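You operate a simulated robot arm through the tools that you are given. There is no shell and no other tool. Be economical: measure what you need, move in short steps, check, and stop when the job is done.

You run a simulated two-armed robot. Do the job below in one go: nothing can be reset, and whatever is moved stays where it is left.

Task
Take up the drive chain to 15 mm of slack or a step under.
Switch off, lock and try the run button first; free the lock when done.

It is judged by the outcome, as a careful person would: the job done as asked, and still so three seconds after it is handed in. It fails if anything else is knocked over, pushed out of place, dropped, spilled or broken.

Robot
Two 7-joint arms with fingered hands on one trunk, on a base that drives. Base frame: it is fixed to the floor where the robot stands at the start and does not move with it; the origin is under the middle of the robot, x ahead of it, y to its left, z up. Lengths are in m, angles in degrees, forces in N, time in s.
The left shoulder is at the start at [0.07, 0.142, 1.339], the right one opposite. With the tool pointing down near the work surface each hand reaches from about 0.1 to 0.74 m from the robot's upright axis, wherever it stands, measured 20 degrees to its own side. Places, roughly: chain lever [1.2, 0, 1]; chain tensioner [1.2, 0.1, 0.9]; drive lock [0.9, 0, 0.9]; drive switch [0.7, 0, 1]; run button [0.8, 0.2, 1]. Payload 3.6 kg a hand.
Tool frame (each hand has its own): the origin (TCP) lies between the finger pads and is the grasp point; the fingertips stand 0.025 m ahead of it; z points along the fingers, y is the line along which they close. The gripper opens to 0.088 m. The gripper's body begins 0.029 m behind the TCP. The gripper is a hand of 5 fingers: y runs from the thumb to the fingers, the wrist lies at [-0.013, -0.097, -0.162] in the tool frame, and closing takes about 1.5 s.
Orientation is told as [roll, pitch, yaw] about the base's x, y, z axes, in that order, counted from this pose: with the fingers straight down and the wrist toward the robot, the tool's x, y and z point along [0, 1, 0], [1, 0, 0] and [0, 0, -1] of the base frame.

Tools
- The arms move only by the tool play_rows. It takes "left_plan", "right_plan" or both (then of equal length, played together; a hand with none holds still); each is one flat list of numbers, 6 for each row, row after row: the shift along the base's x, y, z in m, then the turn, a rotation vector about the base's x, y, z in degrees. In form: [tx, ty, tz, rx, ry, rz, tx, ty, tz, rx, ry, rz, ...]. A call has 1 to 8 rows; each row is the pose to reach, as a shift and turn from the pose commanded when the call began. "left_claw" and "right_claw" are, for a hand that has rows, the gripper command, from -1 (shut) to 1 (fully open), values between in proportion, set as the call begins (left out, the last holds). Rows are played at 5 a second. More than 0.05 m and 8.6 degrees between two rows, or a gripper value outside its range, and nothing of the call is played. A pose out of reach is approached as far as the arm can. The call stops where the force on the tool passes 40 N (or 10 N more than at its start, if that is more) or the arm is blocked; 0.2 s more then pass. The fingers move at their own pace (about 0.072 m/s each) and stop on an object; they squeeze with about 32 N. The grip force told is the motor's: it shows also when the fingers shut on nothing. Time passes only in rows, and 0.2 s behind the last, so rows that repeat a pose let the fingers close. It gives the time, the measured TCP pose, the force on the tool (base axes), the opening and the grip force at its end, in the units of the frame above (readings bear some noise), with the torque about the TCP (base axes, N m) and any sound that the robot's microphone picked up, and new pictures: "views" is both (left out), scene, wrist or none (wrist: the cameras of the hands that moved).
- Cameras (640 x 400 px; columns grow to the right, rows downward): "scene" is now at [0.1397, 0.0062, 1.5804]; the picture's right is [0.01, -1.00, 0.00], its down [-0.61, -0.01, -0.79] and it looks along [0.79, 0.01, -0.61] (base axes); focal length 258 px, centre (320, 200). "left" rides on the left gripper at [-0.059, -0.079, -0.105] in its tool frame; the picture's right is [-0.73, -0.32, 0.61], its down [0.62, -0.68, 0.38] and it looks along [0.29, 0.66, 0.70] (tool axes); focal length 234 px, centre (320, 200). "right" rides on the right gripper at [0.059, -0.079, -0.105] in its tool frame; the picture's right is [-0.73, 0.32, -0.61], its down [-0.62, -0.68, 0.38] and it looks along [-0.29, 0.66, 0.70] (tool axes); focal length 234 px, centre (320, 200).
- lift_body(by): slides the trunk up (or, below 0, down) by that many m; the arms and the scene camera ride with it, the base frame stays. It gives what a move gives, with no picture.
- steer(legs): drives the robot by 1 to 6 legs, each [ahead, left, turn to the left] in m, m and degrees, along the robot's own axes; the way and the turn of a leg run together, so that a leg with both is an arc; at most 1.5 m and 180 degrees a leg. The arms and the cameras ride along, it lands a little off, and it stops where it bumps. It gives what a move gives, and a new picture of the scene camera.
- set_fingers(index, middle, ring, little, thumb_bend, thumb_turn, hand): sets how far each is bent, from 0 (flat) to 100 (curled in); at 30 the hand is open as for a grip, at 70 the pads meet at the TCP. One left out holds its place. A second passes; each finger stops where it meets its share of the squeeze, and holds until it gets a number again. A gripper value or a shape takes the hand back. It gives what a move gives, with no picture; readings hold the bend of each and the force on index, middle, ring, little, thumb and palm. thumb_turn goes from beside the hand (0) to across from the fingers (100), as for a grip.
- grasp_type(shape, hand): the hand has 5 fingers and takes this shape, open, in about a second: jaw (thumb against the fingers, like two jaws); tri (thumb and two fingers); tip (a fingertip pinch); poke (one finger out to press); point (the index stretched); flat (the hand flat); cup (the hand cupped); fist (a fist). The gripper value then closes the fingers along that shape, each until it touches; the sizes above hold for jaw. It gives what a move gives, with no picture.
- aim_head(pan, tilt): turns the head with the scene camera to pan (to the left, within 86 degrees either way) and tilt (down, from -29 to 69), counted from straight ahead of the robot. It gives what a move gives, and a new picture of the scene camera.
- pixel_to_xyz(camera, pixels): for up to 12 pixels [column, row] of the newest picture of that camera ("zoom" is the newest enlarged one), the place [x, y, z] in the base frame of the surface seen there, good to about 0.002 m, but the place of the scene camera against the robot may be out by one fixed shift of up to 0.025 m in any direction. The clock stands still meanwhile.
- enlarge(camera, box): a new picture of the part [left, top, right, bottom] of that camera's present view, enlarged. The clock stands still meanwhile.
- finish_job(): hands the job in; it is judged then, once.

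Work in short steps. Measure before you move; look again where a grasp or a placing could have gone wrong, and mend it. You have 80 turns and 260 pictures in all, those below and enlarged ones among them. Open the grippers and draw the arms clear of the work before you hand the job in, unless the task says otherwise; then end with one line.

The tools are called after "Call:" by a JSON object that holds its "method" and its "body". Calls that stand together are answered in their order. play_rows: Moves the arms, as the interface text tells. Its arguments: {"type":"object","properties":{"left_plan":{"type":"array","items":{"type":"number"}},"left_claw":{"type":"number"},"right_plan":{"type":"array","items":{"type":"number"}},"right_claw":{"type":"number"},"views":{"type":"string","enum":["both","scene","wrist","none"]}},"required":[]} The other tools are called the same way: lift_body (by) slides the trunk up or down; grasp_type (shape, hand) gives the hand a shape; set_fingers (index, middle, ring, little, thumb_bend, thumb_turn, hand) moves the fingers one by one; steer (legs) drives the base; aim_head (pan, tilt) turns the head that bears the scene camera; pixel_to_xyz (camera, pixels) gives the place of the surface under pixels of a picture; enlarge (camera, box) takes an enlarged picture of a part of a camera's view; finish_job () hands the job in.

At the start:

```text
time: 0.0
left_position: [0.502, 0.2099, 1.2761]
left_orientation: [0.1, 0.0, 0.1]
left_contact_force: [-0.7, 0.0, -0.3]
left_torque: [-0.03, 0.03, -0.01]
left_grip_width: 0.0878
left_grasp_force: 0.1
left_shape: jaw
left_bend: [30.0, 30.0, 30.0, 30.0, 30.0, 98.0]
left_finger forces: [0.0, 0.0, 0.1, 0.0, 0.0, 0.1]
right_position: [0.5141, -0.2401, 1.2921]
right_orientation: [0.0, 0.1, 0.0]
right_contact_force: [-0.2, 0.9, -1.0]
right_torque: [-0.01, -0.01, 0.0]
right_grip_width: 0.0876
right_grasp_force: 0.1
right_shape: jaw
right_bend: [30.0, 30.0, 30.0, 30.0, 30.0, 98.0]
right_finger forces: [0.1, 0.0, 0.0, 0.1, 0.0, 0.0]
trunk travel left (down, up): [-0.875, 0.065]
robot x, y, heading: [0.0027, 0.0003, 0.2]
head pan, tilt: [0.8, 37.4]
```

scene: 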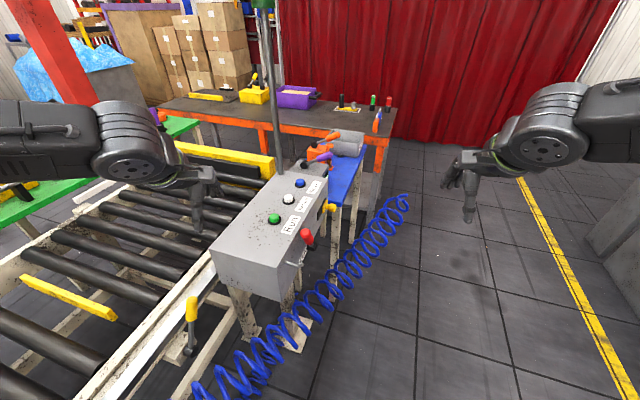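
right: 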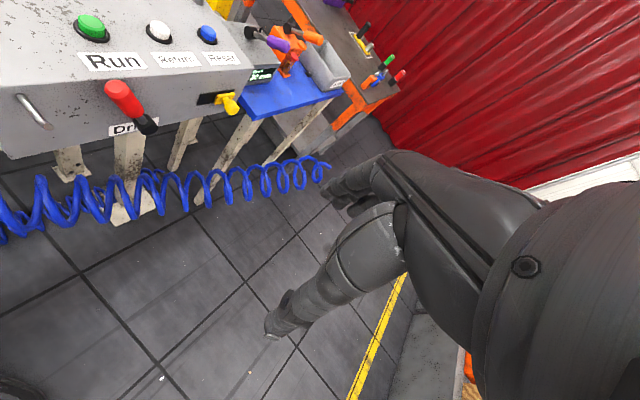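
left: 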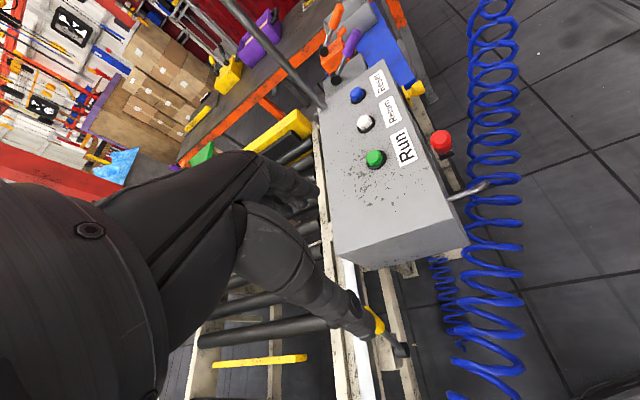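

The console shows a red drive switch (scene ~307,238), a yellow lock (~328,208), the green Run button (~274,218), and levers beyond (~315,160). I'll enlarge these areas first.

Call:
{"method": "enlarge", "body": {"camera": "scene", "box": [250, 110, 410, 210]}}

Call:
{"method": "enlarge", "body": {"camera": "scene", "box": [200, 160, 360, 300]}}

Call:
{"method": "enlarge", "body": {"camera": "right", "box": [180, 10, 360, 130]}}

Call:
{"method": "pixel_to_xyz", "body": {"camera": "right", "pixels": [[120, 90], [150, 126], [228, 103], [210, 98], [262, 74], [91, 25], [250, 33], [280, 43], [310, 38], [32, 112], [330, 90], [280, 70]]}}

```text
4.00 times, centred on (330, 160) of scene
```

zoom: 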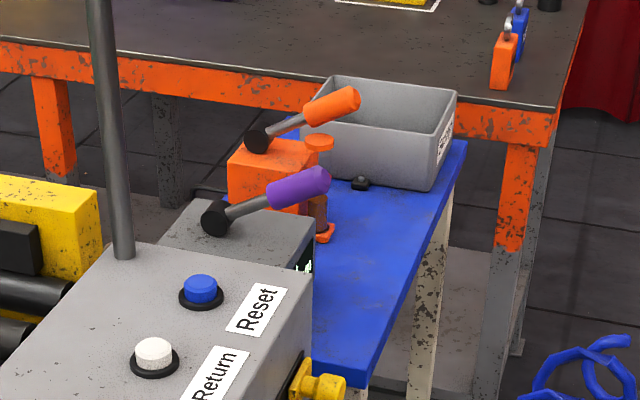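

```text
2.86 times, centred on (280, 230) of scene
```

zoom: 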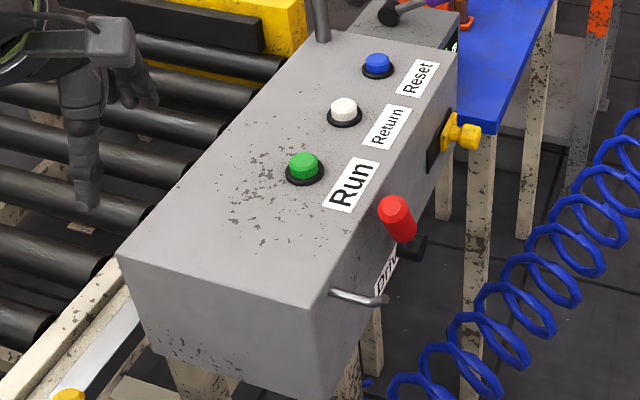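

```text
3.33 times, centred on (270, 70) of right
```

zoom: 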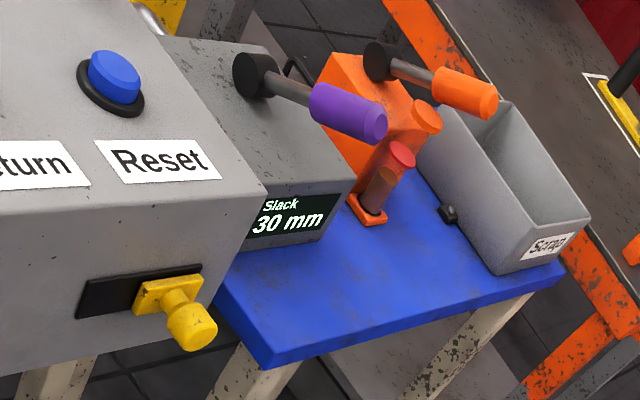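

```text
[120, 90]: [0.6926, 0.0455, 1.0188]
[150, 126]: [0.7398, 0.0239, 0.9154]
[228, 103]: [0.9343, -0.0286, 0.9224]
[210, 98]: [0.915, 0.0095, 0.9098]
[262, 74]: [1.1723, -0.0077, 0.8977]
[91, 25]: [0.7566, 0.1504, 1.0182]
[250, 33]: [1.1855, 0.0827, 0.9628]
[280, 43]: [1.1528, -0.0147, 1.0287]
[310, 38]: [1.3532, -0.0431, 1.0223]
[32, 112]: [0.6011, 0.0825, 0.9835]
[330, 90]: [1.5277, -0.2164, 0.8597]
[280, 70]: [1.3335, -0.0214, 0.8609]
```

Now I'll look closer at the switch, lock and labels from the right hand camera.

Call:
{"method": "enlarge", "body": {"camera": "right", "box": [0, 60, 160, 160]}}

Call:
{"method": "enlarge", "body": {"camera": "right", "box": [180, 80, 260, 130]}}

Call:
{"method": "aim_head", "body": {"pan": 0, "tilt": 15}}

```text
4.00 times, centred on (80, 110) of right
```

zoom: 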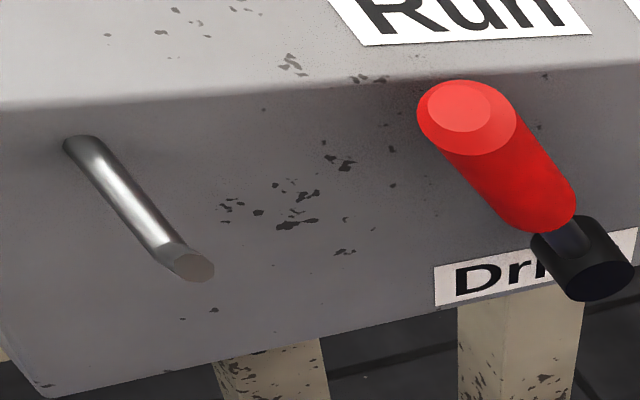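

```text
8.00 times, centred on (220, 105) of right
```

zoom: 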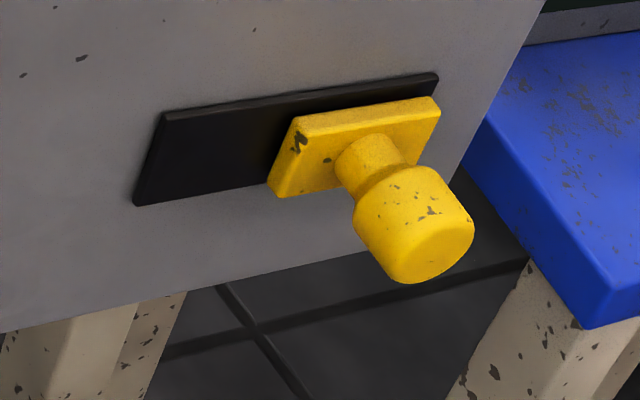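

```text
time: 0.9
left_position: [0.5002, 0.2109, 1.2758]
left_orientation: [0.1, 0.1, 0.1]
left_contact_force: [-0.1, 0.0, -0.4]
left_torque: [0.01, 0.01, 0.02]
left_grip_width: 0.0876
left_grasp_force: 0.1
left_shape: jaw
left_bend: [30.0, 30.0, 30.0, 30.0, 30.0, 98.0]
left_finger forces: [0.1, 0.0, 0.0, 0.0, 0.0, 0.0]
right_position: [0.5131, -0.2419, 1.2935]
right_orientation: [0.0, 0.0, 0.0]
right_contact_force: [-0.8, -0.2, -0.1]
right_torque: [0.0, 0.0, 0.0]
right_grip_width: 0.0876
right_grasp_force: 0.0
right_shape: jaw
right_bend: [30.0, 30.0, 30.0, 30.0, 30.0, 98.0]
right_finger forces: [0.0, 0.1, 0.0, 0.0, 0.0, 0.0]
trunk travel left (down, up): [-0.875, 0.065]
robot x, y, heading: [0.0002, 0.0003, 0.1]
head pan, tilt: [0.0, 15.0]
```

scene: 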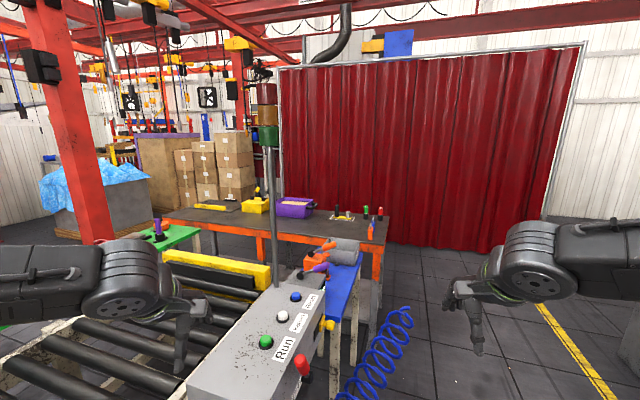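

A signal tower stands at (267,105). I'll check which lamp is lit.

Call:
{"method": "enlarge", "body": {"camera": "scene", "box": [235, 70, 315, 170]}}

Call:
{"method": "enlarge", "body": {"camera": "scene", "box": [230, 230, 390, 400]}}

Call:
{"method": "pixel_to_xyz", "body": {"camera": "scene", "pixels": [[266, 341], [301, 358], [304, 367], [306, 380], [265, 100], [330, 324], [318, 268], [300, 272]]}}

```text
4.00 times, centred on (275, 120) of scene
```

zoom: 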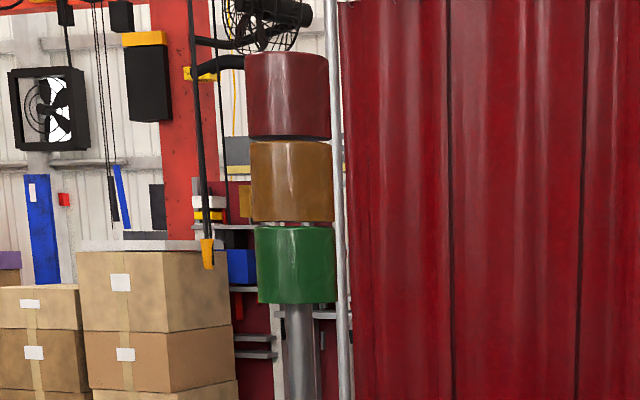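

```text
2.35 times, centred on (310, 315) of scene
```

zoom: 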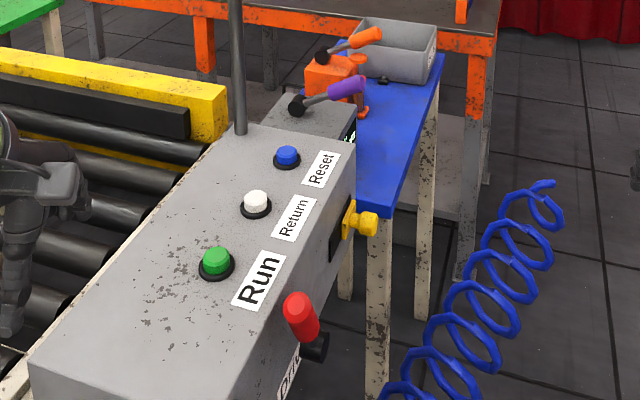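

```text
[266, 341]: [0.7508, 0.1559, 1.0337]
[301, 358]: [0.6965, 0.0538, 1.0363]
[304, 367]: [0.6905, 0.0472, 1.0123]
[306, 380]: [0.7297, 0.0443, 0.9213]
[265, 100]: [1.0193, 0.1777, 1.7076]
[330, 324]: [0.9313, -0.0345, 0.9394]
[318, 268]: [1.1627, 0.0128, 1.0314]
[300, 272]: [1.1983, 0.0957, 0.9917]
```

All lamps appear dark. Before planning any driving I'll measure the blue hose and the surrounding floor layout.

Call:
{"method": "pixel_to_xyz", "body": {"camera": "right", "pixels": [[40, 215], [100, 205], [147, 195], [203, 180], [262, 178], [318, 165], [10, 225], [125, 205], [200, 260], [190, 130], [300, 110], [350, 200]]}}

Call:
{"method": "aim_head", "body": {"pan": -15, "tilt": 60}}

```text
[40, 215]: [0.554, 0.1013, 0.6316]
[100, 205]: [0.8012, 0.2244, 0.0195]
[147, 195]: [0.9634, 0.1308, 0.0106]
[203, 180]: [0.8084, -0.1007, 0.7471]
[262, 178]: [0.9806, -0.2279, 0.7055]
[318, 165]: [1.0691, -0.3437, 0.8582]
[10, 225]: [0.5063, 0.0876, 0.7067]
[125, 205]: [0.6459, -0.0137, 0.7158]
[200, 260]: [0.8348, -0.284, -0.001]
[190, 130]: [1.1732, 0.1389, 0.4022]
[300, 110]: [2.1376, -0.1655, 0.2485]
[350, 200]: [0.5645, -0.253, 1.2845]
```

```text
time: 2.0
left_position: [0.5008, 0.211, 1.2743]
left_orientation: [-0.1, -0.1, 0.1]
left_contact_force: [-0.7, -0.9, 0.1]
left_torque: [-0.01, -0.02, 0.0]
left_grip_width: 0.0877
left_grasp_force: 0.0
left_shape: jaw
left_bend: [30.0, 30.0, 30.0, 30.0, 30.0, 98.0]
left_finger forces: [0.0, 0.1, 0.0, 0.0, 0.0, 0.0]
right_position: [0.5138, -0.2415, 1.2933]
right_orientation: [0.1, 0.0, 0.0]
right_contact_force: [0.4, 0.6, 0.1]
right_torque: [0.0, 0.01, 0.01]
right_grip_width: 0.0878
right_grasp_force: 0.1
right_shape: jaw
right_bend: [30.0, 30.0, 30.0, 30.0, 30.0, 98.0]
right_finger forces: [0.0, 0.0, 0.0, 0.1, 0.1, 0.0]
trunk travel left (down, up): [-0.875, 0.065]
robot x, y, heading: [0.004, -0.002, -0.1]
head pan, tilt: [-15.0, 60.0]
```

scene: 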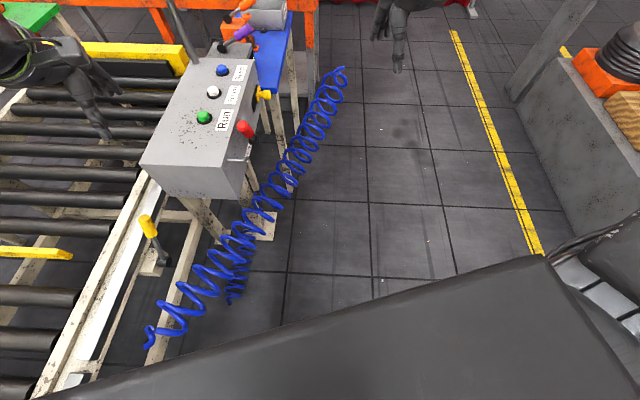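

I'll measure the hose course and the surroundings more precisely in this view.

Call:
{"method": "pixel_to_xyz", "body": {"camera": "scene", "pixels": [[148, 336], [184, 288], [208, 275], [237, 222], [262, 200], [290, 165], [318, 120], [342, 70], [236, 295], [265, 228], [330, 250], [150, 225]]}}

Call:
{"method": "enlarge", "body": {"camera": "scene", "box": [120, 50, 360, 360]}}

```text
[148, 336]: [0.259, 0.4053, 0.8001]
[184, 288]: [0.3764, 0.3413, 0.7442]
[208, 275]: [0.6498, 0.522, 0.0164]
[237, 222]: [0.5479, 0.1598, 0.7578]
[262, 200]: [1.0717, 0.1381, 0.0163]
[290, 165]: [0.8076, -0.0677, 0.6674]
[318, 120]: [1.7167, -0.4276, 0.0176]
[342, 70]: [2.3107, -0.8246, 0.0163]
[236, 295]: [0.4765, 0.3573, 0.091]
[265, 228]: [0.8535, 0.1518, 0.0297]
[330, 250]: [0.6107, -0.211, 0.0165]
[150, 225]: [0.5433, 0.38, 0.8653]
```

```text
1.29 times, centred on (240, 205) of scene
```

zoom: 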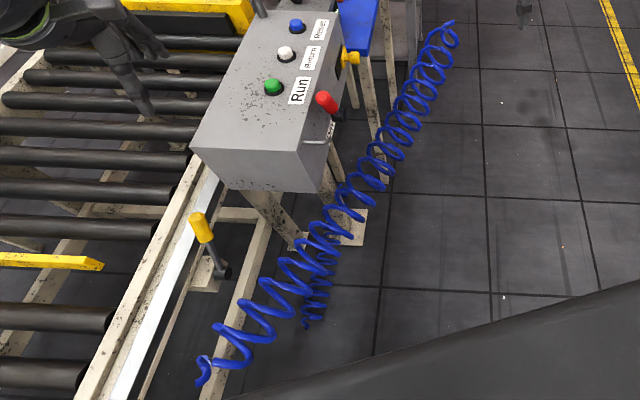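

The hose runs from (0.26,0.40,0.80) to (1.07,-0.34,0.86), in front of the console. A robot stand near (0.5,-0.3) facing 45° left keeps about 0.35 m from it and reaches everything, so I'll drive there in stages.

Call:
{"method": "steer", "body": {"legs": [[0, -0.3, 0], [0.45, 0, 0]]}}

```text
time: 6.4
left_position: [0.9519, -0.0985, 1.2757]
left_orientation: [0.0, -0.2, -0.3]
left_contact_force: [0.3, 0.9, 0.3]
left_torque: [0.0, -0.01, -0.02]
left_grip_width: 0.0874
left_grasp_force: 0.0
left_shape: jaw
left_bend: [30.0, 30.0, 30.0, 30.0, 30.0, 98.0]
left_finger forces: [0.0, 0.0, 0.1, 0.0, 0.0, 0.0]
right_position: [0.9636, -0.5501, 1.2935]
right_orientation: [-0.1, -0.1, -0.4]
right_contact_force: [-0.5, -0.1, 0.1]
right_torque: [-0.02, -0.01, -0.01]
right_grip_width: 0.0877
right_grasp_force: 0.0
right_shape: jaw
right_bend: [30.0, 30.0, 30.0, 30.0, 30.0, 98.0]
right_finger forces: [0.0, 0.0, 0.0, 0.0, 0.0, 0.0]
trunk travel left (down, up): [-0.875, 0.065]
robot x, y, heading: [0.4511, -0.3086, -0.2]
head pan, tilt: [-15.0, 60.0]
```

scene: 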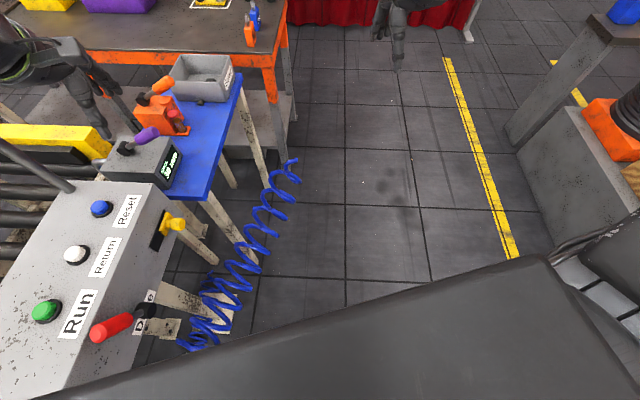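

No bump. Now turning 45° left.

Call:
{"method": "steer", "body": {"legs": [[0, 0, 45]]}}

Call:
{"method": "aim_head", "body": {"pan": 0, "tilt": 50}}

```text
time: 8.8
left_position: [0.6612, 0.1941, 1.2758]
left_orientation: [0.1, 0.0, 44.7]
left_contact_force: [0.2, 0.6, -0.2]
left_torque: [0.03, 0.0, -0.04]
left_grip_width: 0.0876
left_grasp_force: 0.0
left_shape: jaw
left_bend: [30.0, 30.0, 30.0, 30.0, 30.0, 98.0]
left_finger forces: [0.0, 0.0, 0.0, 0.1, 0.1, 0.0]
right_position: [0.9873, -0.1189, 1.2936]
right_orientation: [0.1, 0.0, 44.6]
right_contact_force: [1.6, -1.6, -0.5]
right_torque: [0.01, 0.02, -0.01]
right_grip_width: 0.0874
right_grasp_force: 0.1
right_shape: jaw
right_bend: [30.0, 30.0, 30.0, 30.0, 30.0, 98.0]
right_finger forces: [0.0, 0.1, 0.0, 0.0, 0.0, 0.0]
trunk travel left (down, up): [-0.875, 0.065]
robot x, y, heading: [0.4532, -0.3054, 44.6]
head pan, tilt: [-15.0, 60.0]
```

scene: 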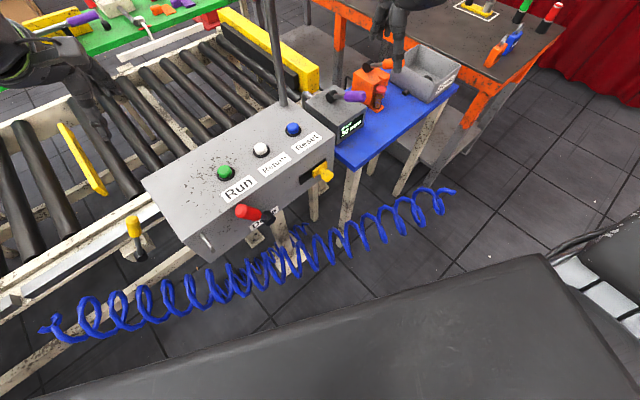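

```text
time: 9.6
left_position: [0.6617, 0.1957, 1.2755]
left_orientation: [0.0, -0.1, 44.7]
left_contact_force: [0.4, -0.5, 0.0]
left_torque: [-0.01, 0.01, -0.02]
left_grip_width: 0.0878
left_grasp_force: 0.0
left_shape: jaw
left_bend: [30.0, 30.0, 30.0, 30.0, 30.0, 98.0]
left_finger forces: [0.0, 0.1, 0.1, 0.0, 0.0, 0.1]
right_position: [0.9865, -0.1181, 1.2924]
right_orientation: [0.0, -0.1, 44.6]
right_contact_force: [-0.1, -1.1, 0.2]
right_torque: [-0.02, 0.0, 0.02]
right_grip_width: 0.0878
right_grasp_force: 0.1
right_shape: jaw
right_bend: [30.0, 30.0, 30.0, 30.0, 30.0, 98.0]
right_finger forces: [0.1, 0.0, 0.0, 0.0, 0.0, 0.0]
trunk travel left (down, up): [-0.875, 0.065]
robot x, y, heading: [0.4538, -0.3061, 44.6]
head pan, tilt: [0.0, 50.0]
```

scene: 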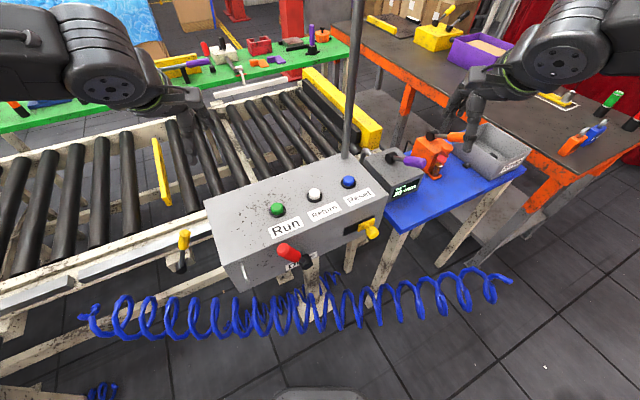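

Good stand. Now close-ups of the switch, the lock and the chain tensioner, with measurements.

Call:
{"method": "enlarge", "body": {"camera": "scene", "box": [240, 205, 400, 305]}}

Call:
{"method": "enlarge", "body": {"camera": "scene", "box": [350, 110, 510, 210]}}

Call:
{"method": "pixel_to_xyz", "body": {"camera": "scene", "pixels": [[277, 209], [284, 246], [298, 255], [305, 263], [291, 266], [371, 231], [362, 225], [391, 155], [405, 160], [419, 161], [405, 188], [245, 268]]}}

```text
4.00 times, centred on (320, 255) of scene
```

zoom: 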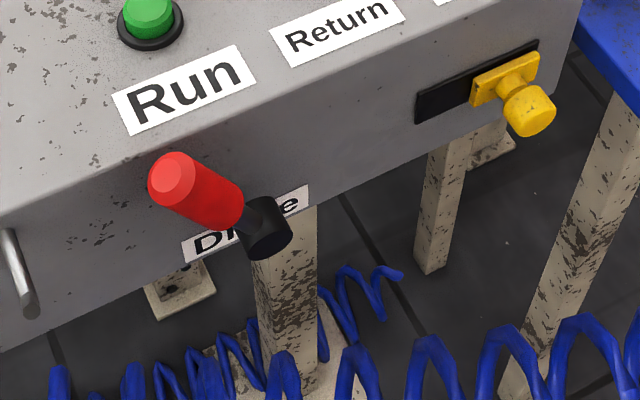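

```text
4.00 times, centred on (430, 160) of scene
```

zoom: 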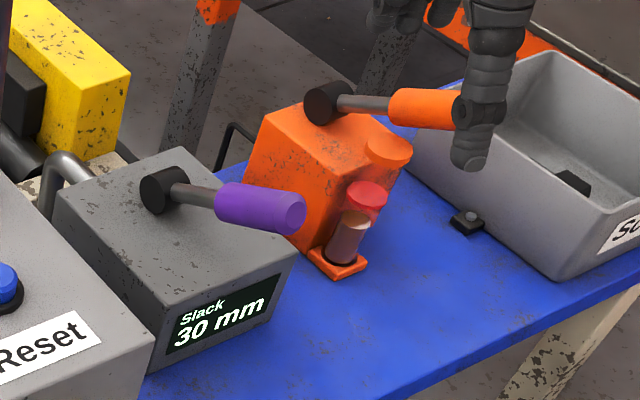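

```text
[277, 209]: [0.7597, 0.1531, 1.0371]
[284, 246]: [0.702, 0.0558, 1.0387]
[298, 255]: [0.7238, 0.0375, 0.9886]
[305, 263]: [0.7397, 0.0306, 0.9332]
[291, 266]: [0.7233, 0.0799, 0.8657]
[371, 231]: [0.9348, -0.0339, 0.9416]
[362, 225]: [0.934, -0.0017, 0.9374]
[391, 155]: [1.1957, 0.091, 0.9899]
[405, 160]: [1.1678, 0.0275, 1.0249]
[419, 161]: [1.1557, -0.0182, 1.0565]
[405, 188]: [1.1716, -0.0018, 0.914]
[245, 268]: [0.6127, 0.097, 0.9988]
```

The switch handle (top ~0.695,0.045,1.02) swings in the console face plane, and the yellow lock knob (0.934,-0.03,0.922) slides in a slot that runs left. I'll straddle both with the right hand held horizontally, which needs a bit more room, so I back up 0.13 m first.

Call:
{"method": "steer", "body": {"legs": [[-0.13, 0, 0]]}}

Call:
{"method": "play_rows", "body": {"right_plan": [-0.02, -0.01, -0.01, 7.4, 2.2, -3.7, -0.05, -0.03, -0.02, 14.8, 4.4, -7.3, -0.08, -0.04, -0.03, 22.2, 6.6, -11, -0.11, -0.05, -0.04, 29.6, 8.8, -14.6, -0.14, -0.06, -0.05, 37, 11, -18.3, -0.17, -0.07, -0.06, 44.4, 13.2, -21.9, -0.2, -0.07, -0.07, 51.8, 15.4, -25.6, -0.22, -0.07, -0.08, 59.2, 17.6, -29.2], "views": "both"}}

```text
time: 10.9
left_position: [0.5734, 0.1065, 1.275]
left_orientation: [0.0, 0.2, 44.6]
left_contact_force: [-0.7, -0.2, 0.1]
left_torque: [0.03, -0.02, 0.0]
left_grip_width: 0.0876
left_grasp_force: 0.0
left_shape: jaw
left_bend: [30.0, 30.0, 30.0, 30.0, 30.0, 98.0]
left_finger forces: [0.0, 0.1, 0.0, 0.0, 0.0, 0.0]
right_position: [0.8995, -0.2049, 1.2923]
right_orientation: [0.0, 0.1, 44.6]
right_contact_force: [0.8, -0.6, -0.4]
right_torque: [0.03, 0.01, 0.0]
right_grip_width: 0.0876
right_grasp_force: 0.0
right_shape: jaw
right_bend: [30.0, 30.0, 30.0, 30.0, 30.0, 98.0]
right_finger forces: [0.0, 0.0, 0.1, 0.0, 0.0, 0.0]
trunk travel left (down, up): [-0.875, 0.065]
robot x, y, heading: [0.3581, -0.3924, 44.7]
head pan, tilt: [0.0, 50.0]
```

scene: 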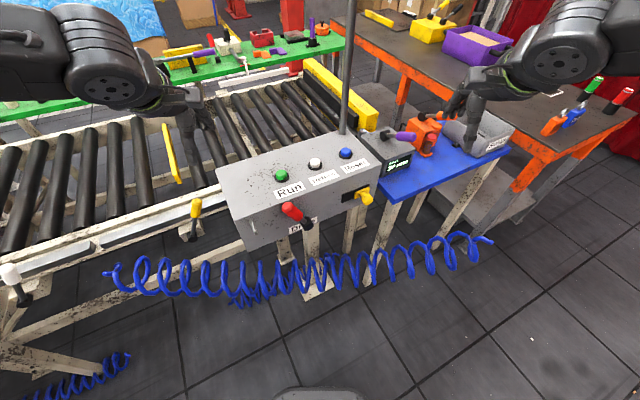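

```text
time: 12.7
left_position: [0.5697, 0.108, 1.2747]
left_orientation: [-0.2, 0.0, 44.6]
left_contact_force: [-0.3, 0.8, -0.5]
left_torque: [0.0, -0.01, 0.0]
left_grip_width: 0.0876
left_grasp_force: 0.1
left_shape: jaw
left_bend: [30.0, 30.0, 30.0, 30.0, 30.0, 98.0]
left_finger forces: [0.0, 0.0, 0.0, 0.1, 0.0, 0.1]
right_position: [0.7794, -0.1384, 1.2415]
right_orientation: [59.9, -10.3, 6.5]
right_contact_force: [-0.2, -0.1, 0.6]
right_torque: [-0.02, 0.01, -0.04]
right_grip_width: 0.0878
right_grasp_force: 0.1
right_shape: jaw
right_bend: [30.0, 30.0, 30.0, 30.0, 30.0, 97.0]
right_finger forces: [0.0, 0.0, 0.0, 0.1, 0.0, 0.1]
right hand out of reach, approached as far as the arm can: row 3, 4, 5, 6, 7, 8
trunk travel left (down, up): [-0.875, 0.065]
robot x, y, heading: [0.3587, -0.3959, 44.5]
head pan, tilt: [0.0, 50.0]
```

scene: 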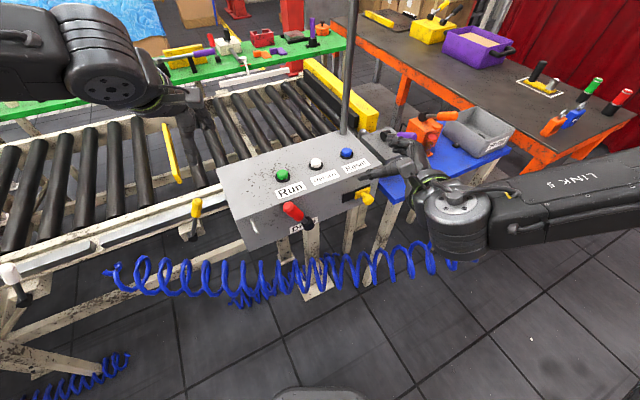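
right: 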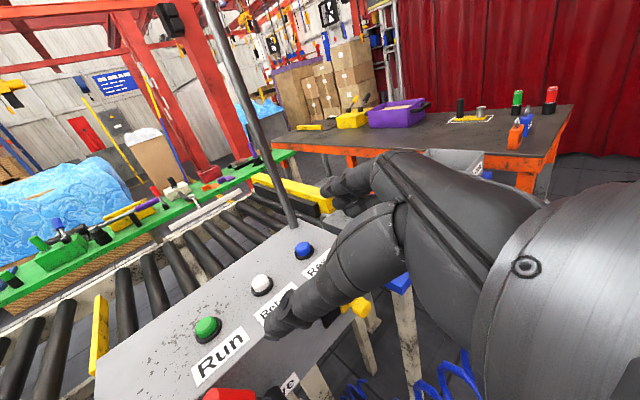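

The hand is at (0.779,-0.138,1.242), pointing mostly horizontal, at its folded-arm limit. This slant is already useful, so I'll test a small shift to see from what pose the commands count.

Call:
{"method": "play_rows", "body": {"right_plan": [0, 0.04, -0.02, 0, 2, -4, 0, 0.08, -0.04, 0, 4, -8], "views": "none"}}

```text
time: 13.3
left_position: [0.57, 0.1094, 1.2741]
left_orientation: [-0.2, 0.1, 44.5]
left_contact_force: [-0.2, 0.9, -1.2]
left_torque: [-0.02, 0.03, 0.0]
left_grip_width: 0.0877
left_grasp_force: 0.0
left_shape: jaw
left_bend: [30.0, 30.0, 30.0, 30.0, 30.0, 98.0]
left_finger forces: [0.0, 0.0, 0.0, 0.0, 0.0, 0.1]
right_position: [0.7938, -0.0812, 1.2778]
right_orientation: [59.6, -6.5, -1.5]
right_contact_force: [0.0, 1.3, 0.0]
right_torque: [0.01, 0.01, -0.04]
right_grip_width: 0.0881
right_grasp_force: 0.0
right_shape: jaw
right_bend: [30.0, 30.0, 30.0, 30.0, 30.0, 97.0]
right_finger forces: [0.1, 0.1, 0.0, 0.1, 0.1, 0.0]
right hand out of reach, approached as far as the arm can: row 1, 2
trunk travel left (down, up): [-0.875, 0.065]
robot x, y, heading: [0.3593, -0.4009, 44.4]
head pan, tilt: [0.0, 50.0]
```

Horizontal fingers fold the arm past its limit. I'll return to fingers mostly down and use a single-finger poke, which suits the switch, the lock and the Run button alike.

Call:
{"method": "play_rows", "body": {"right_plan": [0, 0, 0.01, -6, -2.6, 5.5, 0, 0, 0.02, -12, -5.2, 11, 0, 0, 0.03, -18, -7.8, 16.5, 0, 0, 0.04, -24, -10.4, 22, 0, 0, 0.05, -30, -13, 27.5, 0, 0, 0.05, -36, -15.6, 33, 0, 0, 0.05, -42, -18.2, 38.5, 0, 0, 0.05, -48, -20.8, 44], "views": "none"}}

Call:
{"method": "grasp_type", "body": {"shape": "poke", "hand": "right"}}

Call:
{"method": "play_rows", "body": {"right_plan": [0, 0, 0, 0, 0, 0], "views": "both"}}

```text
time: 15.1
left_position: [0.5702, 0.1051, 1.2744]
left_orientation: [0.1, 0.0, 44.6]
left_contact_force: [0.0, -0.1, -0.5]
left_torque: [0.02, 0.02, 0.0]
left_grip_width: 0.0874
left_grasp_force: 0.0
left_shape: jaw
left_bend: [30.0, 30.0, 30.0, 30.0, 30.0, 98.0]
left_finger forces: [0.0, 0.1, 0.0, 0.0, 0.1, 0.1]
right_position: [0.794, -0.0869, 1.3275]
right_orientation: [9.5, -5.3, 51.0]
right_contact_force: [-0.9, 0.6, -0.9]
right_torque: [0.02, 0.0, -0.05]
right_grip_width: 0.0877
right_grasp_force: 0.0
right_shape: jaw
right_bend: [30.0, 30.0, 30.0, 30.0, 30.0, 97.0]
right_finger forces: [0.1, 0.1, 0.0, 0.0, 0.0, 0.0]
trunk travel left (down, up): [-0.875, 0.065]
robot x, y, heading: [0.3617, -0.4002, 44.4]
head pan, tilt: [0.0, 50.0]
```

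```text
time: 16.0
left_position: [0.571, 0.1063, 1.2751]
left_orientation: [0.1, 0.0, 44.6]
left_contact_force: [-0.9, 0.4, -0.2]
left_torque: [0.02, 0.01, -0.01]
left_grip_width: 0.0875
left_grasp_force: 0.0
left_shape: jaw
left_bend: [30.0, 30.0, 30.0, 30.0, 30.0, 98.0]
left_finger forces: [0.0, 0.1, 0.0, 0.0, 0.1, 0.1]
right_position: [0.7936, -0.0867, 1.3274]
right_orientation: [9.4, -5.3, 51.0]
right_contact_force: [0.9, 0.3, -0.9]
right_torque: [-0.02, -0.02, 0.02]
right_grip_width: 0.0
right_grasp_force: 0.1
right_shape: poke
right_bend: [70.0, 70.0, 99.0, 99.0, 100.0, 100.0]
right_finger forces: [0.0, 0.0, 0.0, 0.0, 0.0, 0.0]
trunk travel left (down, up): [-0.875, 0.065]
robot x, y, heading: [0.3627, -0.3959, 44.7]
head pan, tilt: [0.0, 50.0]
```

```text
time: 16.4
left_position: [0.5705, 0.1048, 1.2749]
left_orientation: [0.1, 0.1, 44.6]
left_contact_force: [0.0, 0.1, -0.2]
left_torque: [-0.02, -0.02, -0.02]
left_grip_width: 0.088
left_grasp_force: 0.1
left_shape: jaw
left_bend: [30.0, 30.0, 30.0, 30.0, 30.0, 98.0]
left_finger forces: [0.1, 0.1, 0.0, 0.0, 0.1, 0.1]
right_position: [0.7935, -0.0869, 1.3269]
right_orientation: [9.5, -5.3, 51.0]
right_contact_force: [0.2, -0.8, 1.2]
right_torque: [-0.02, 0.05, 0.01]
right_grip_width: 0.0001
right_grasp_force: 0.2
right_shape: poke
right_bend: [70.0, 70.0, 99.0, 99.0, 100.0, 100.0]
right_finger forces: [0.1, 0.0, 0.1, 0.0, 0.0, 0.1]
trunk travel left (down, up): [-0.875, 0.065]
robot x, y, heading: [0.3603, -0.3997, 44.5]
head pan, tilt: [0.0, 50.0]
```

scene: 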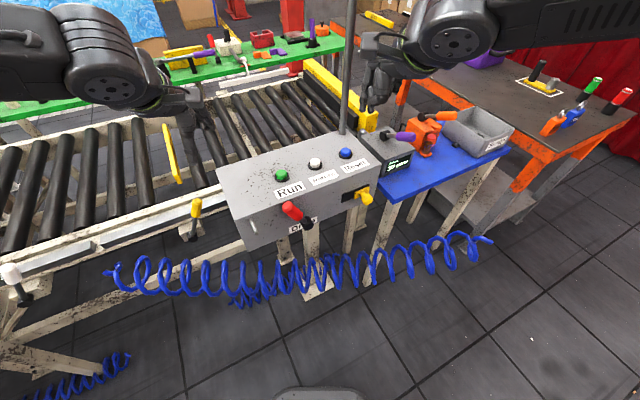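
right: 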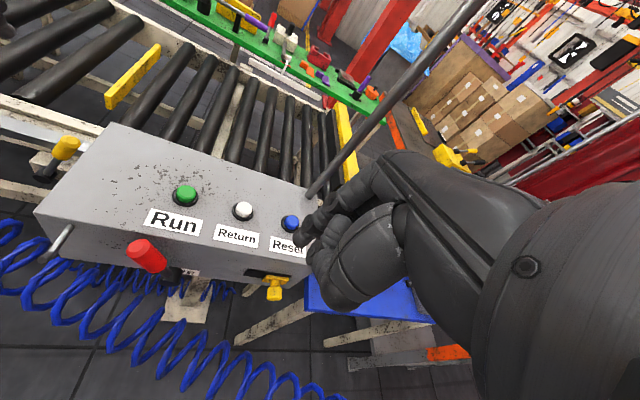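

The poke shape puts two fingers out, seen at wrist picture (325,215). I'll enlarge to locate the fingertips relative to the TCP.

Call:
{"method": "enlarge", "body": {"camera": "right", "box": [270, 140, 430, 320]}}

Call:
{"method": "pixel_to_xyz", "body": {"camera": "right", "pixels": [[310, 216], [300, 240], [306, 228], [330, 205], [340, 295], [355, 250], [352, 300], [315, 262]]}}

```text
2.22 times, centred on (350, 230) of right
```

zoom: 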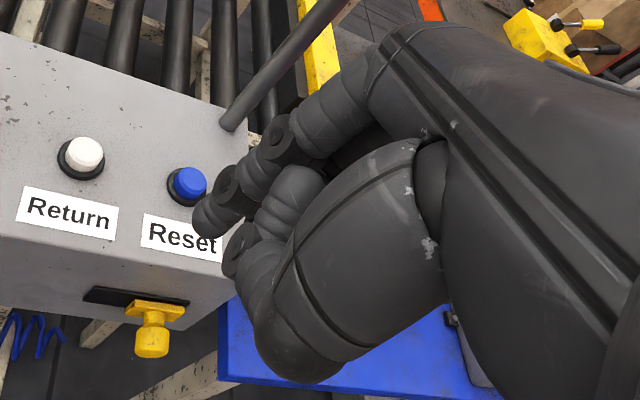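

```text
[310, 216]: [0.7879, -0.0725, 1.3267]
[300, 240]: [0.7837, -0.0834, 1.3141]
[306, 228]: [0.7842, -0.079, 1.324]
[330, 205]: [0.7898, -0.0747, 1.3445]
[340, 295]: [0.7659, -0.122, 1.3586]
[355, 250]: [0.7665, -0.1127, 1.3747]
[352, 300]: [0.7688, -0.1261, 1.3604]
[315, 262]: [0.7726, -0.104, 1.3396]
```

I'll turn the hand to roll 25, yaw -11, so it closes along the console axis with fingers leaning toward the face, and bring it near the switch. A three-finger shape will then straddle the handle.

Call:
{"method": "grasp_type", "body": {"shape": "tri", "hand": "right"}}

Call:
{"method": "play_rows", "body": {"right_plan": [-0.012, 0, -0.02, 1.67, 1.35, -7.6, -0.024, 0, -0.04, 3.35, 2.7, -15.2, -0.036, 0, -0.06, 5.0, 4.05, -22.8, -0.048, 0, -0.08, 6.7, 5.4, -30.4, -0.06, 0, -0.1, 8.4, 6.75, -38, -0.072, 0, -0.12, 10, 8.1, -45.6, -0.084, 0, -0.14, 11.7, 9.4, -53.2, -0.093, 0, -0.157, 13.4, 10.8, -60.8], "views": "both"}}

```text
time: 17.3
left_position: [0.5706, 0.1056, 1.2752]
left_orientation: [0.0, 0.1, 44.6]
left_contact_force: [-1.3, -0.1, 0.8]
left_torque: [-0.04, -0.01, 0.01]
left_grip_width: 0.0876
left_grasp_force: 0.1
left_shape: jaw
left_bend: [30.0, 30.0, 30.0, 30.0, 30.0, 98.0]
left_finger forces: [0.0, 0.1, 0.0, 0.1, 0.0, 0.0]
right_position: [0.794, -0.087, 1.3279]
right_orientation: [9.5, -5.2, 50.9]
right_contact_force: [0.9, 0.6, -0.4]
right_torque: [-0.02, 0.0, -0.04]
right_grip_width: 0.0879
right_grasp_force: 0.0
right_shape: tri
right_bend: [30.0, 30.0, 99.0, 99.0, 30.0, 98.0]
right_finger forces: [0.0, 0.1, 0.0, 0.0, 0.1, 0.0]
trunk travel left (down, up): [-0.875, 0.065]
robot x, y, heading: [0.3608, -0.3928, 44.6]
head pan, tilt: [0.0, 50.0]
```

```text
time: 19.1
left_position: [0.5698, 0.1046, 1.2766]
left_orientation: [0.1, -0.2, 44.6]
left_contact_force: [-0.2, 0.3, 0.5]
left_torque: [-0.01, -0.02, -0.04]
left_grip_width: 0.0877
left_grasp_force: 0.1
left_shape: jaw
left_bend: [30.0, 30.0, 30.0, 30.0, 30.0, 98.0]
left_finger forces: [0.1, 0.1, 0.1, 0.1, 0.0, 0.0]
right_position: [0.7874, -0.1755, 1.1877]
right_orientation: [25.0, 0.4, -8.9]
right_contact_force: [-1.5, 0.2, 0.6]
right_torque: [0.02, 0.03, 0.03]
right_grip_width: 0.0878
right_grasp_force: 0.0
right_shape: tri
right_bend: [30.0, 30.0, 99.0, 99.0, 30.0, 98.0]
right_finger forces: [0.0, 0.1, 0.0, 0.0, 0.0, 0.0]
right hand out of reach, approached as far as the arm can: row 4, 5, 6, 7, 8
trunk travel left (down, up): [-0.875, 0.065]
robot x, y, heading: [0.3616, -0.3939, 44.4]
head pan, tilt: [0.0, 50.0]
```

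scene: 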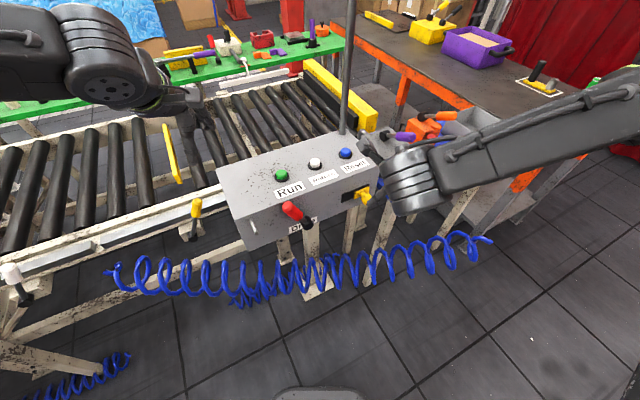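
right: 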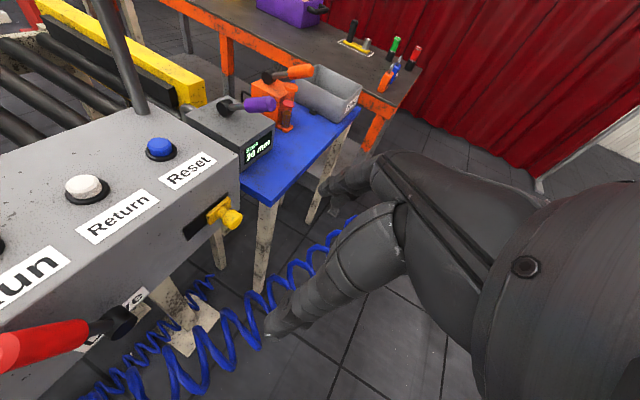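

The right arm dislikes yaw -11 while the body faces 45°. I'll face the robot along x (heading 0) at about (0.3,-0.12), where that hand yaw is natural.

Call:
{"method": "steer", "body": {"legs": [[0, 0, -44.4], [-0.06, 0.27, 0]]}}

Call:
{"method": "aim_head", "body": {"pan": 10, "tilt": 45}}

```text
time: 23.1
left_position: [0.8034, 0.0825, 1.2765]
left_orientation: [0.0, 0.0, -0.1]
left_contact_force: [0.2, 0.6, 0.7]
left_torque: [0.03, 0.01, -0.01]
left_grip_width: 0.0874
left_grasp_force: 0.0
left_shape: jaw
left_bend: [30.0, 30.0, 30.0, 30.0, 30.0, 98.0]
left_finger forces: [0.0, 0.0, 0.0, 0.0, 0.1, 0.0]
right_position: [0.7611, -0.2663, 1.1848]
right_orientation: [24.9, 0.5, -53.7]
right_contact_force: [0.0, 0.0, 0.8]
right_torque: [-0.01, 0.03, 0.0]
right_grip_width: 0.0881
right_grasp_force: 0.0
right_shape: tri
right_bend: [30.0, 30.0, 99.0, 99.0, 30.0, 98.0]
right_finger forces: [0.0, 0.0, 0.1, 0.0, 0.0, 0.0]
trunk travel left (down, up): [-0.875, 0.065]
robot x, y, heading: [0.2968, -0.1258, -0.2]
head pan, tilt: [0.0, 50.0]
```

scene: 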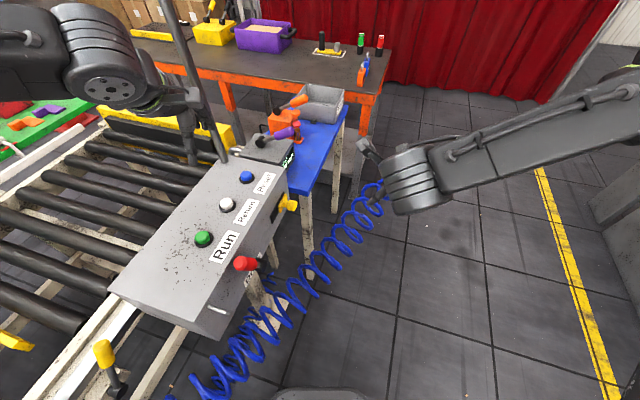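

```text
time: 23.8
left_position: [0.8042, 0.0853, 1.2771]
left_orientation: [0.0, 0.0, -0.1]
left_contact_force: [0.0, -0.1, 0.0]
left_torque: [-0.01, -0.01, 0.02]
left_grip_width: 0.0876
left_grasp_force: 0.0
left_shape: jaw
left_bend: [30.0, 30.0, 30.0, 30.0, 30.0, 98.0]
left_finger forces: [0.0, 0.1, 0.0, 0.1, 0.1, 0.0]
right_position: [0.7605, -0.2642, 1.1871]
right_orientation: [24.8, 0.4, -53.6]
right_contact_force: [0.0, 0.2, 0.3]
right_torque: [-0.02, 0.0, -0.01]
right_grip_width: 0.0879
right_grasp_force: 0.1
right_shape: tri
right_bend: [30.0, 30.0, 99.0, 99.0, 30.0, 98.0]
right_finger forces: [0.1, 0.0, 0.1, 0.1, 0.0, 0.0]
trunk travel left (down, up): [-0.875, 0.065]
robot x, y, heading: [0.3021, -0.1186, -0.0]
head pan, tilt: [10.0, 45.0]
```

scene: 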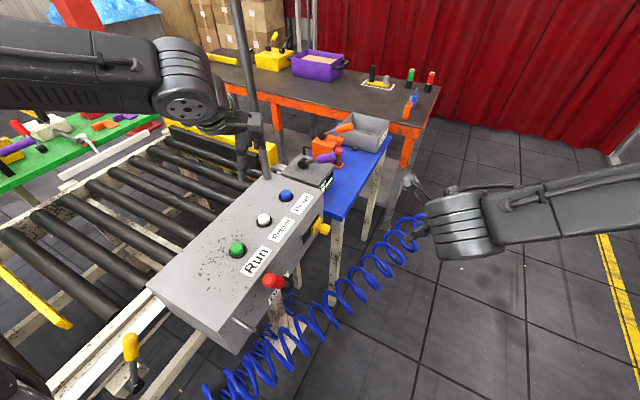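

Now a pure yaw of +42.6° with a small shift toward the switch, checking the result.

Call:
{"method": "play_rows", "body": {"right_plan": [-0.01, 0.02, 0, 0, 0, 7.1, -0.02, 0.04, 0, 0, 0, 14.2, -0.03, 0.06, 0, 0, 0, 21.3, -0.04, 0.08, 0, 0, 0, 28.4, -0.05, 0.1, 0, 0, 0, 35.5, -0.05, 0.12, 0, 0, 0, 42.6], "views": "both"}}

```text
time: 25.2
left_position: [0.8049, 0.0856, 1.2754]
left_orientation: [0.0, 0.0, -0.1]
left_contact_force: [0.4, -0.3, -0.2]
left_torque: [-0.01, 0.02, 0.0]
left_grip_width: 0.088
left_grasp_force: 0.1
left_shape: jaw
left_bend: [30.0, 30.0, 30.0, 30.0, 30.0, 98.0]
left_finger forces: [0.0, 0.0, 0.1, 0.0, 0.1, 0.1]
right_position: [0.7128, -0.1484, 1.1888]
right_orientation: [24.9, 0.4, -10.8]
right_contact_force: [0.1, -0.1, -0.9]
right_torque: [0.03, -0.06, 0.0]
right_grip_width: 0.0881
right_grasp_force: 0.1
right_shape: tri
right_bend: [30.0, 30.0, 99.0, 99.0, 30.0, 98.0]
right_finger forces: [0.0, 0.1, 0.0, 0.0, 0.1, 0.0]
right hand out of reach, approached as far as the arm can: row 6
trunk travel left (down, up): [-0.875, 0.065]
robot x, y, heading: [0.3034, -0.1243, -0.4]
head pan, tilt: [10.0, 45.0]
```

scene: 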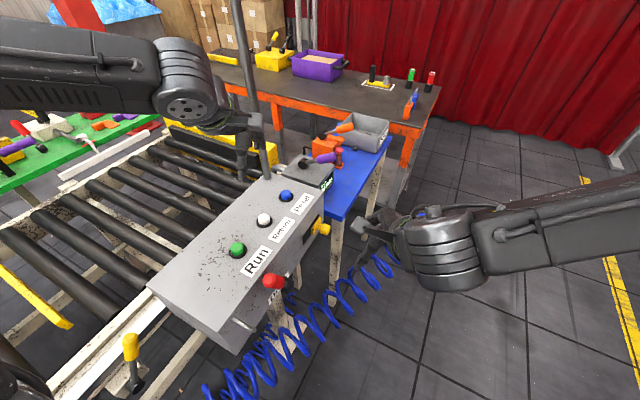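
right: 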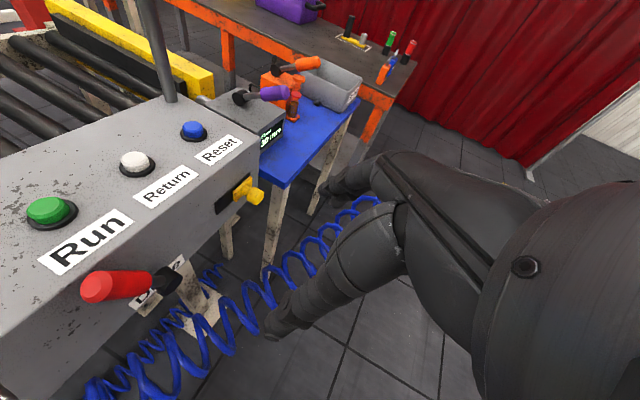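

Only the last row hit the limit. I'll try continuing toward the switch (+y, down a little).

Call:
{"method": "play_rows", "body": {"right_plan": [0, 0.03, -0.02, 0, 0, 0, 0, 0.06, -0.04, 0, 0, 0, 0, 0.09, -0.06, 0, 0, 0], "views": "none"}}

```text
time: 26.0
left_position: [0.8042, 0.0847, 1.2754]
left_orientation: [0.0, 0.0, -0.1]
left_contact_force: [0.1, 0.5, -0.1]
left_torque: [-0.01, 0.01, -0.02]
left_grip_width: 0.0879
left_grasp_force: 0.0
left_shape: jaw
left_bend: [30.0, 30.0, 30.0, 30.0, 30.0, 98.0]
left_finger forces: [0.1, 0.0, 0.1, 0.0, 0.1, 0.1]
right_position: [0.7164, -0.1541, 1.1767]
right_orientation: [24.8, 0.4, -11.1]
right_contact_force: [0.3, -0.4, -0.9]
right_torque: [0.0, -0.03, -0.02]
right_grip_width: 0.0877
right_grasp_force: 0.1
right_shape: tri
right_bend: [30.0, 30.0, 99.0, 99.0, 30.0, 98.0]
right_finger forces: [0.0, 0.1, 0.0, 0.0, 0.0, 0.0]
right hand out of reach, approached as far as the arm can: row 1, 2, 3
trunk travel left (down, up): [-0.875, 0.065]
robot x, y, heading: [0.2995, -0.1201, -0.2]
head pan, tilt: [10.0, 45.0]
```

The leftward lean is what limits it. I'll bring the fingers upright (straight down) and see whether the hand gets over the switch.

Call:
{"method": "play_rows", "body": {"right_plan": [0, 0, 0.02, -8, 1.5, 0, 0, 0.02, 0.04, -16, 3, 0, 0, 0.04, 0.06, -24.5, 4.7, 0, 0, 0.07, 0.06, -24.5, 4.7, 0, 0, 0.1, 0.06, -24.5, 4.7, 0], "views": "both"}}

```text
refused: row 3 steps farther than a row can; nothing moved
```

Row 3 turned slightly too far; smaller steps.

Call:
{"method": "play_rows", "body": {"right_plan": [0, 0, 0.02, -7, 1.3, 0, 0, 0.02, 0.04, -14, 2.6, 0, 0, 0.04, 0.06, -21, 4, 0, 0, 0.07, 0.06, -24.5, 4.7, 0, 0, 0.1, 0.06, -24.5, 4.7, 0], "views": "both"}}

```text
time: 27.2
left_position: [0.8044, 0.0859, 1.2769]
left_orientation: [-0.1, 0.0, 0.0]
left_contact_force: [0.1, 0.4, 0.6]
left_torque: [0.02, 0.0, -0.01]
left_grip_width: 0.0877
left_grasp_force: 0.1
left_shape: jaw
left_bend: [30.0, 30.0, 30.0, 30.0, 30.0, 98.0]
left_finger forces: [0.1, 0.1, 0.1, 0.1, 0.1, 0.1]
right_position: [0.7247, -0.2073, 1.2482]
right_orientation: [-0.1, 0.4, -11.0]
right_contact_force: [0.2, 0.1, -0.1]
right_torque: [0.01, 0.0, 0.06]
right_grip_width: 0.0878
right_grasp_force: 0.0
right_shape: tri
right_bend: [30.0, 30.0, 99.0, 99.0, 30.0, 98.0]
right_finger forces: [0.0, 0.1, 0.1, 0.0, 0.1, 0.0]
right hand out of reach, approached as far as the arm can: row 1, 2, 3, 4, 5
trunk travel left (down, up): [-0.875, 0.065]
robot x, y, heading: [0.3017, -0.1223, -0.0]
head pan, tilt: [10.0, 45.0]
```

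scene: 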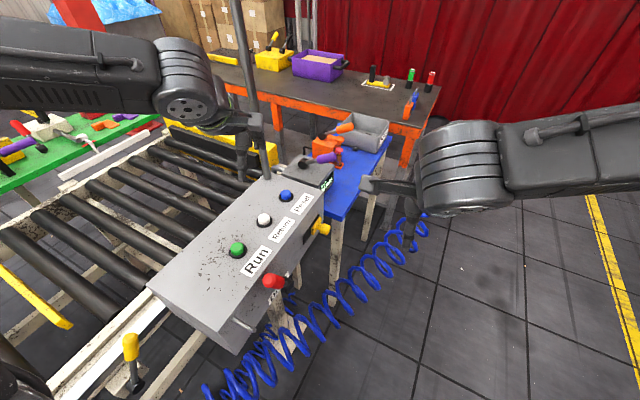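
right: 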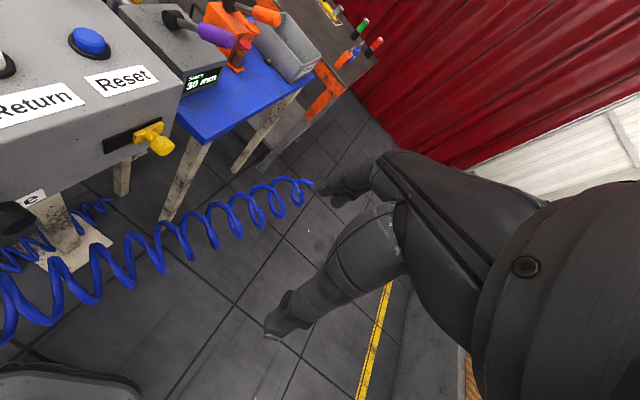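

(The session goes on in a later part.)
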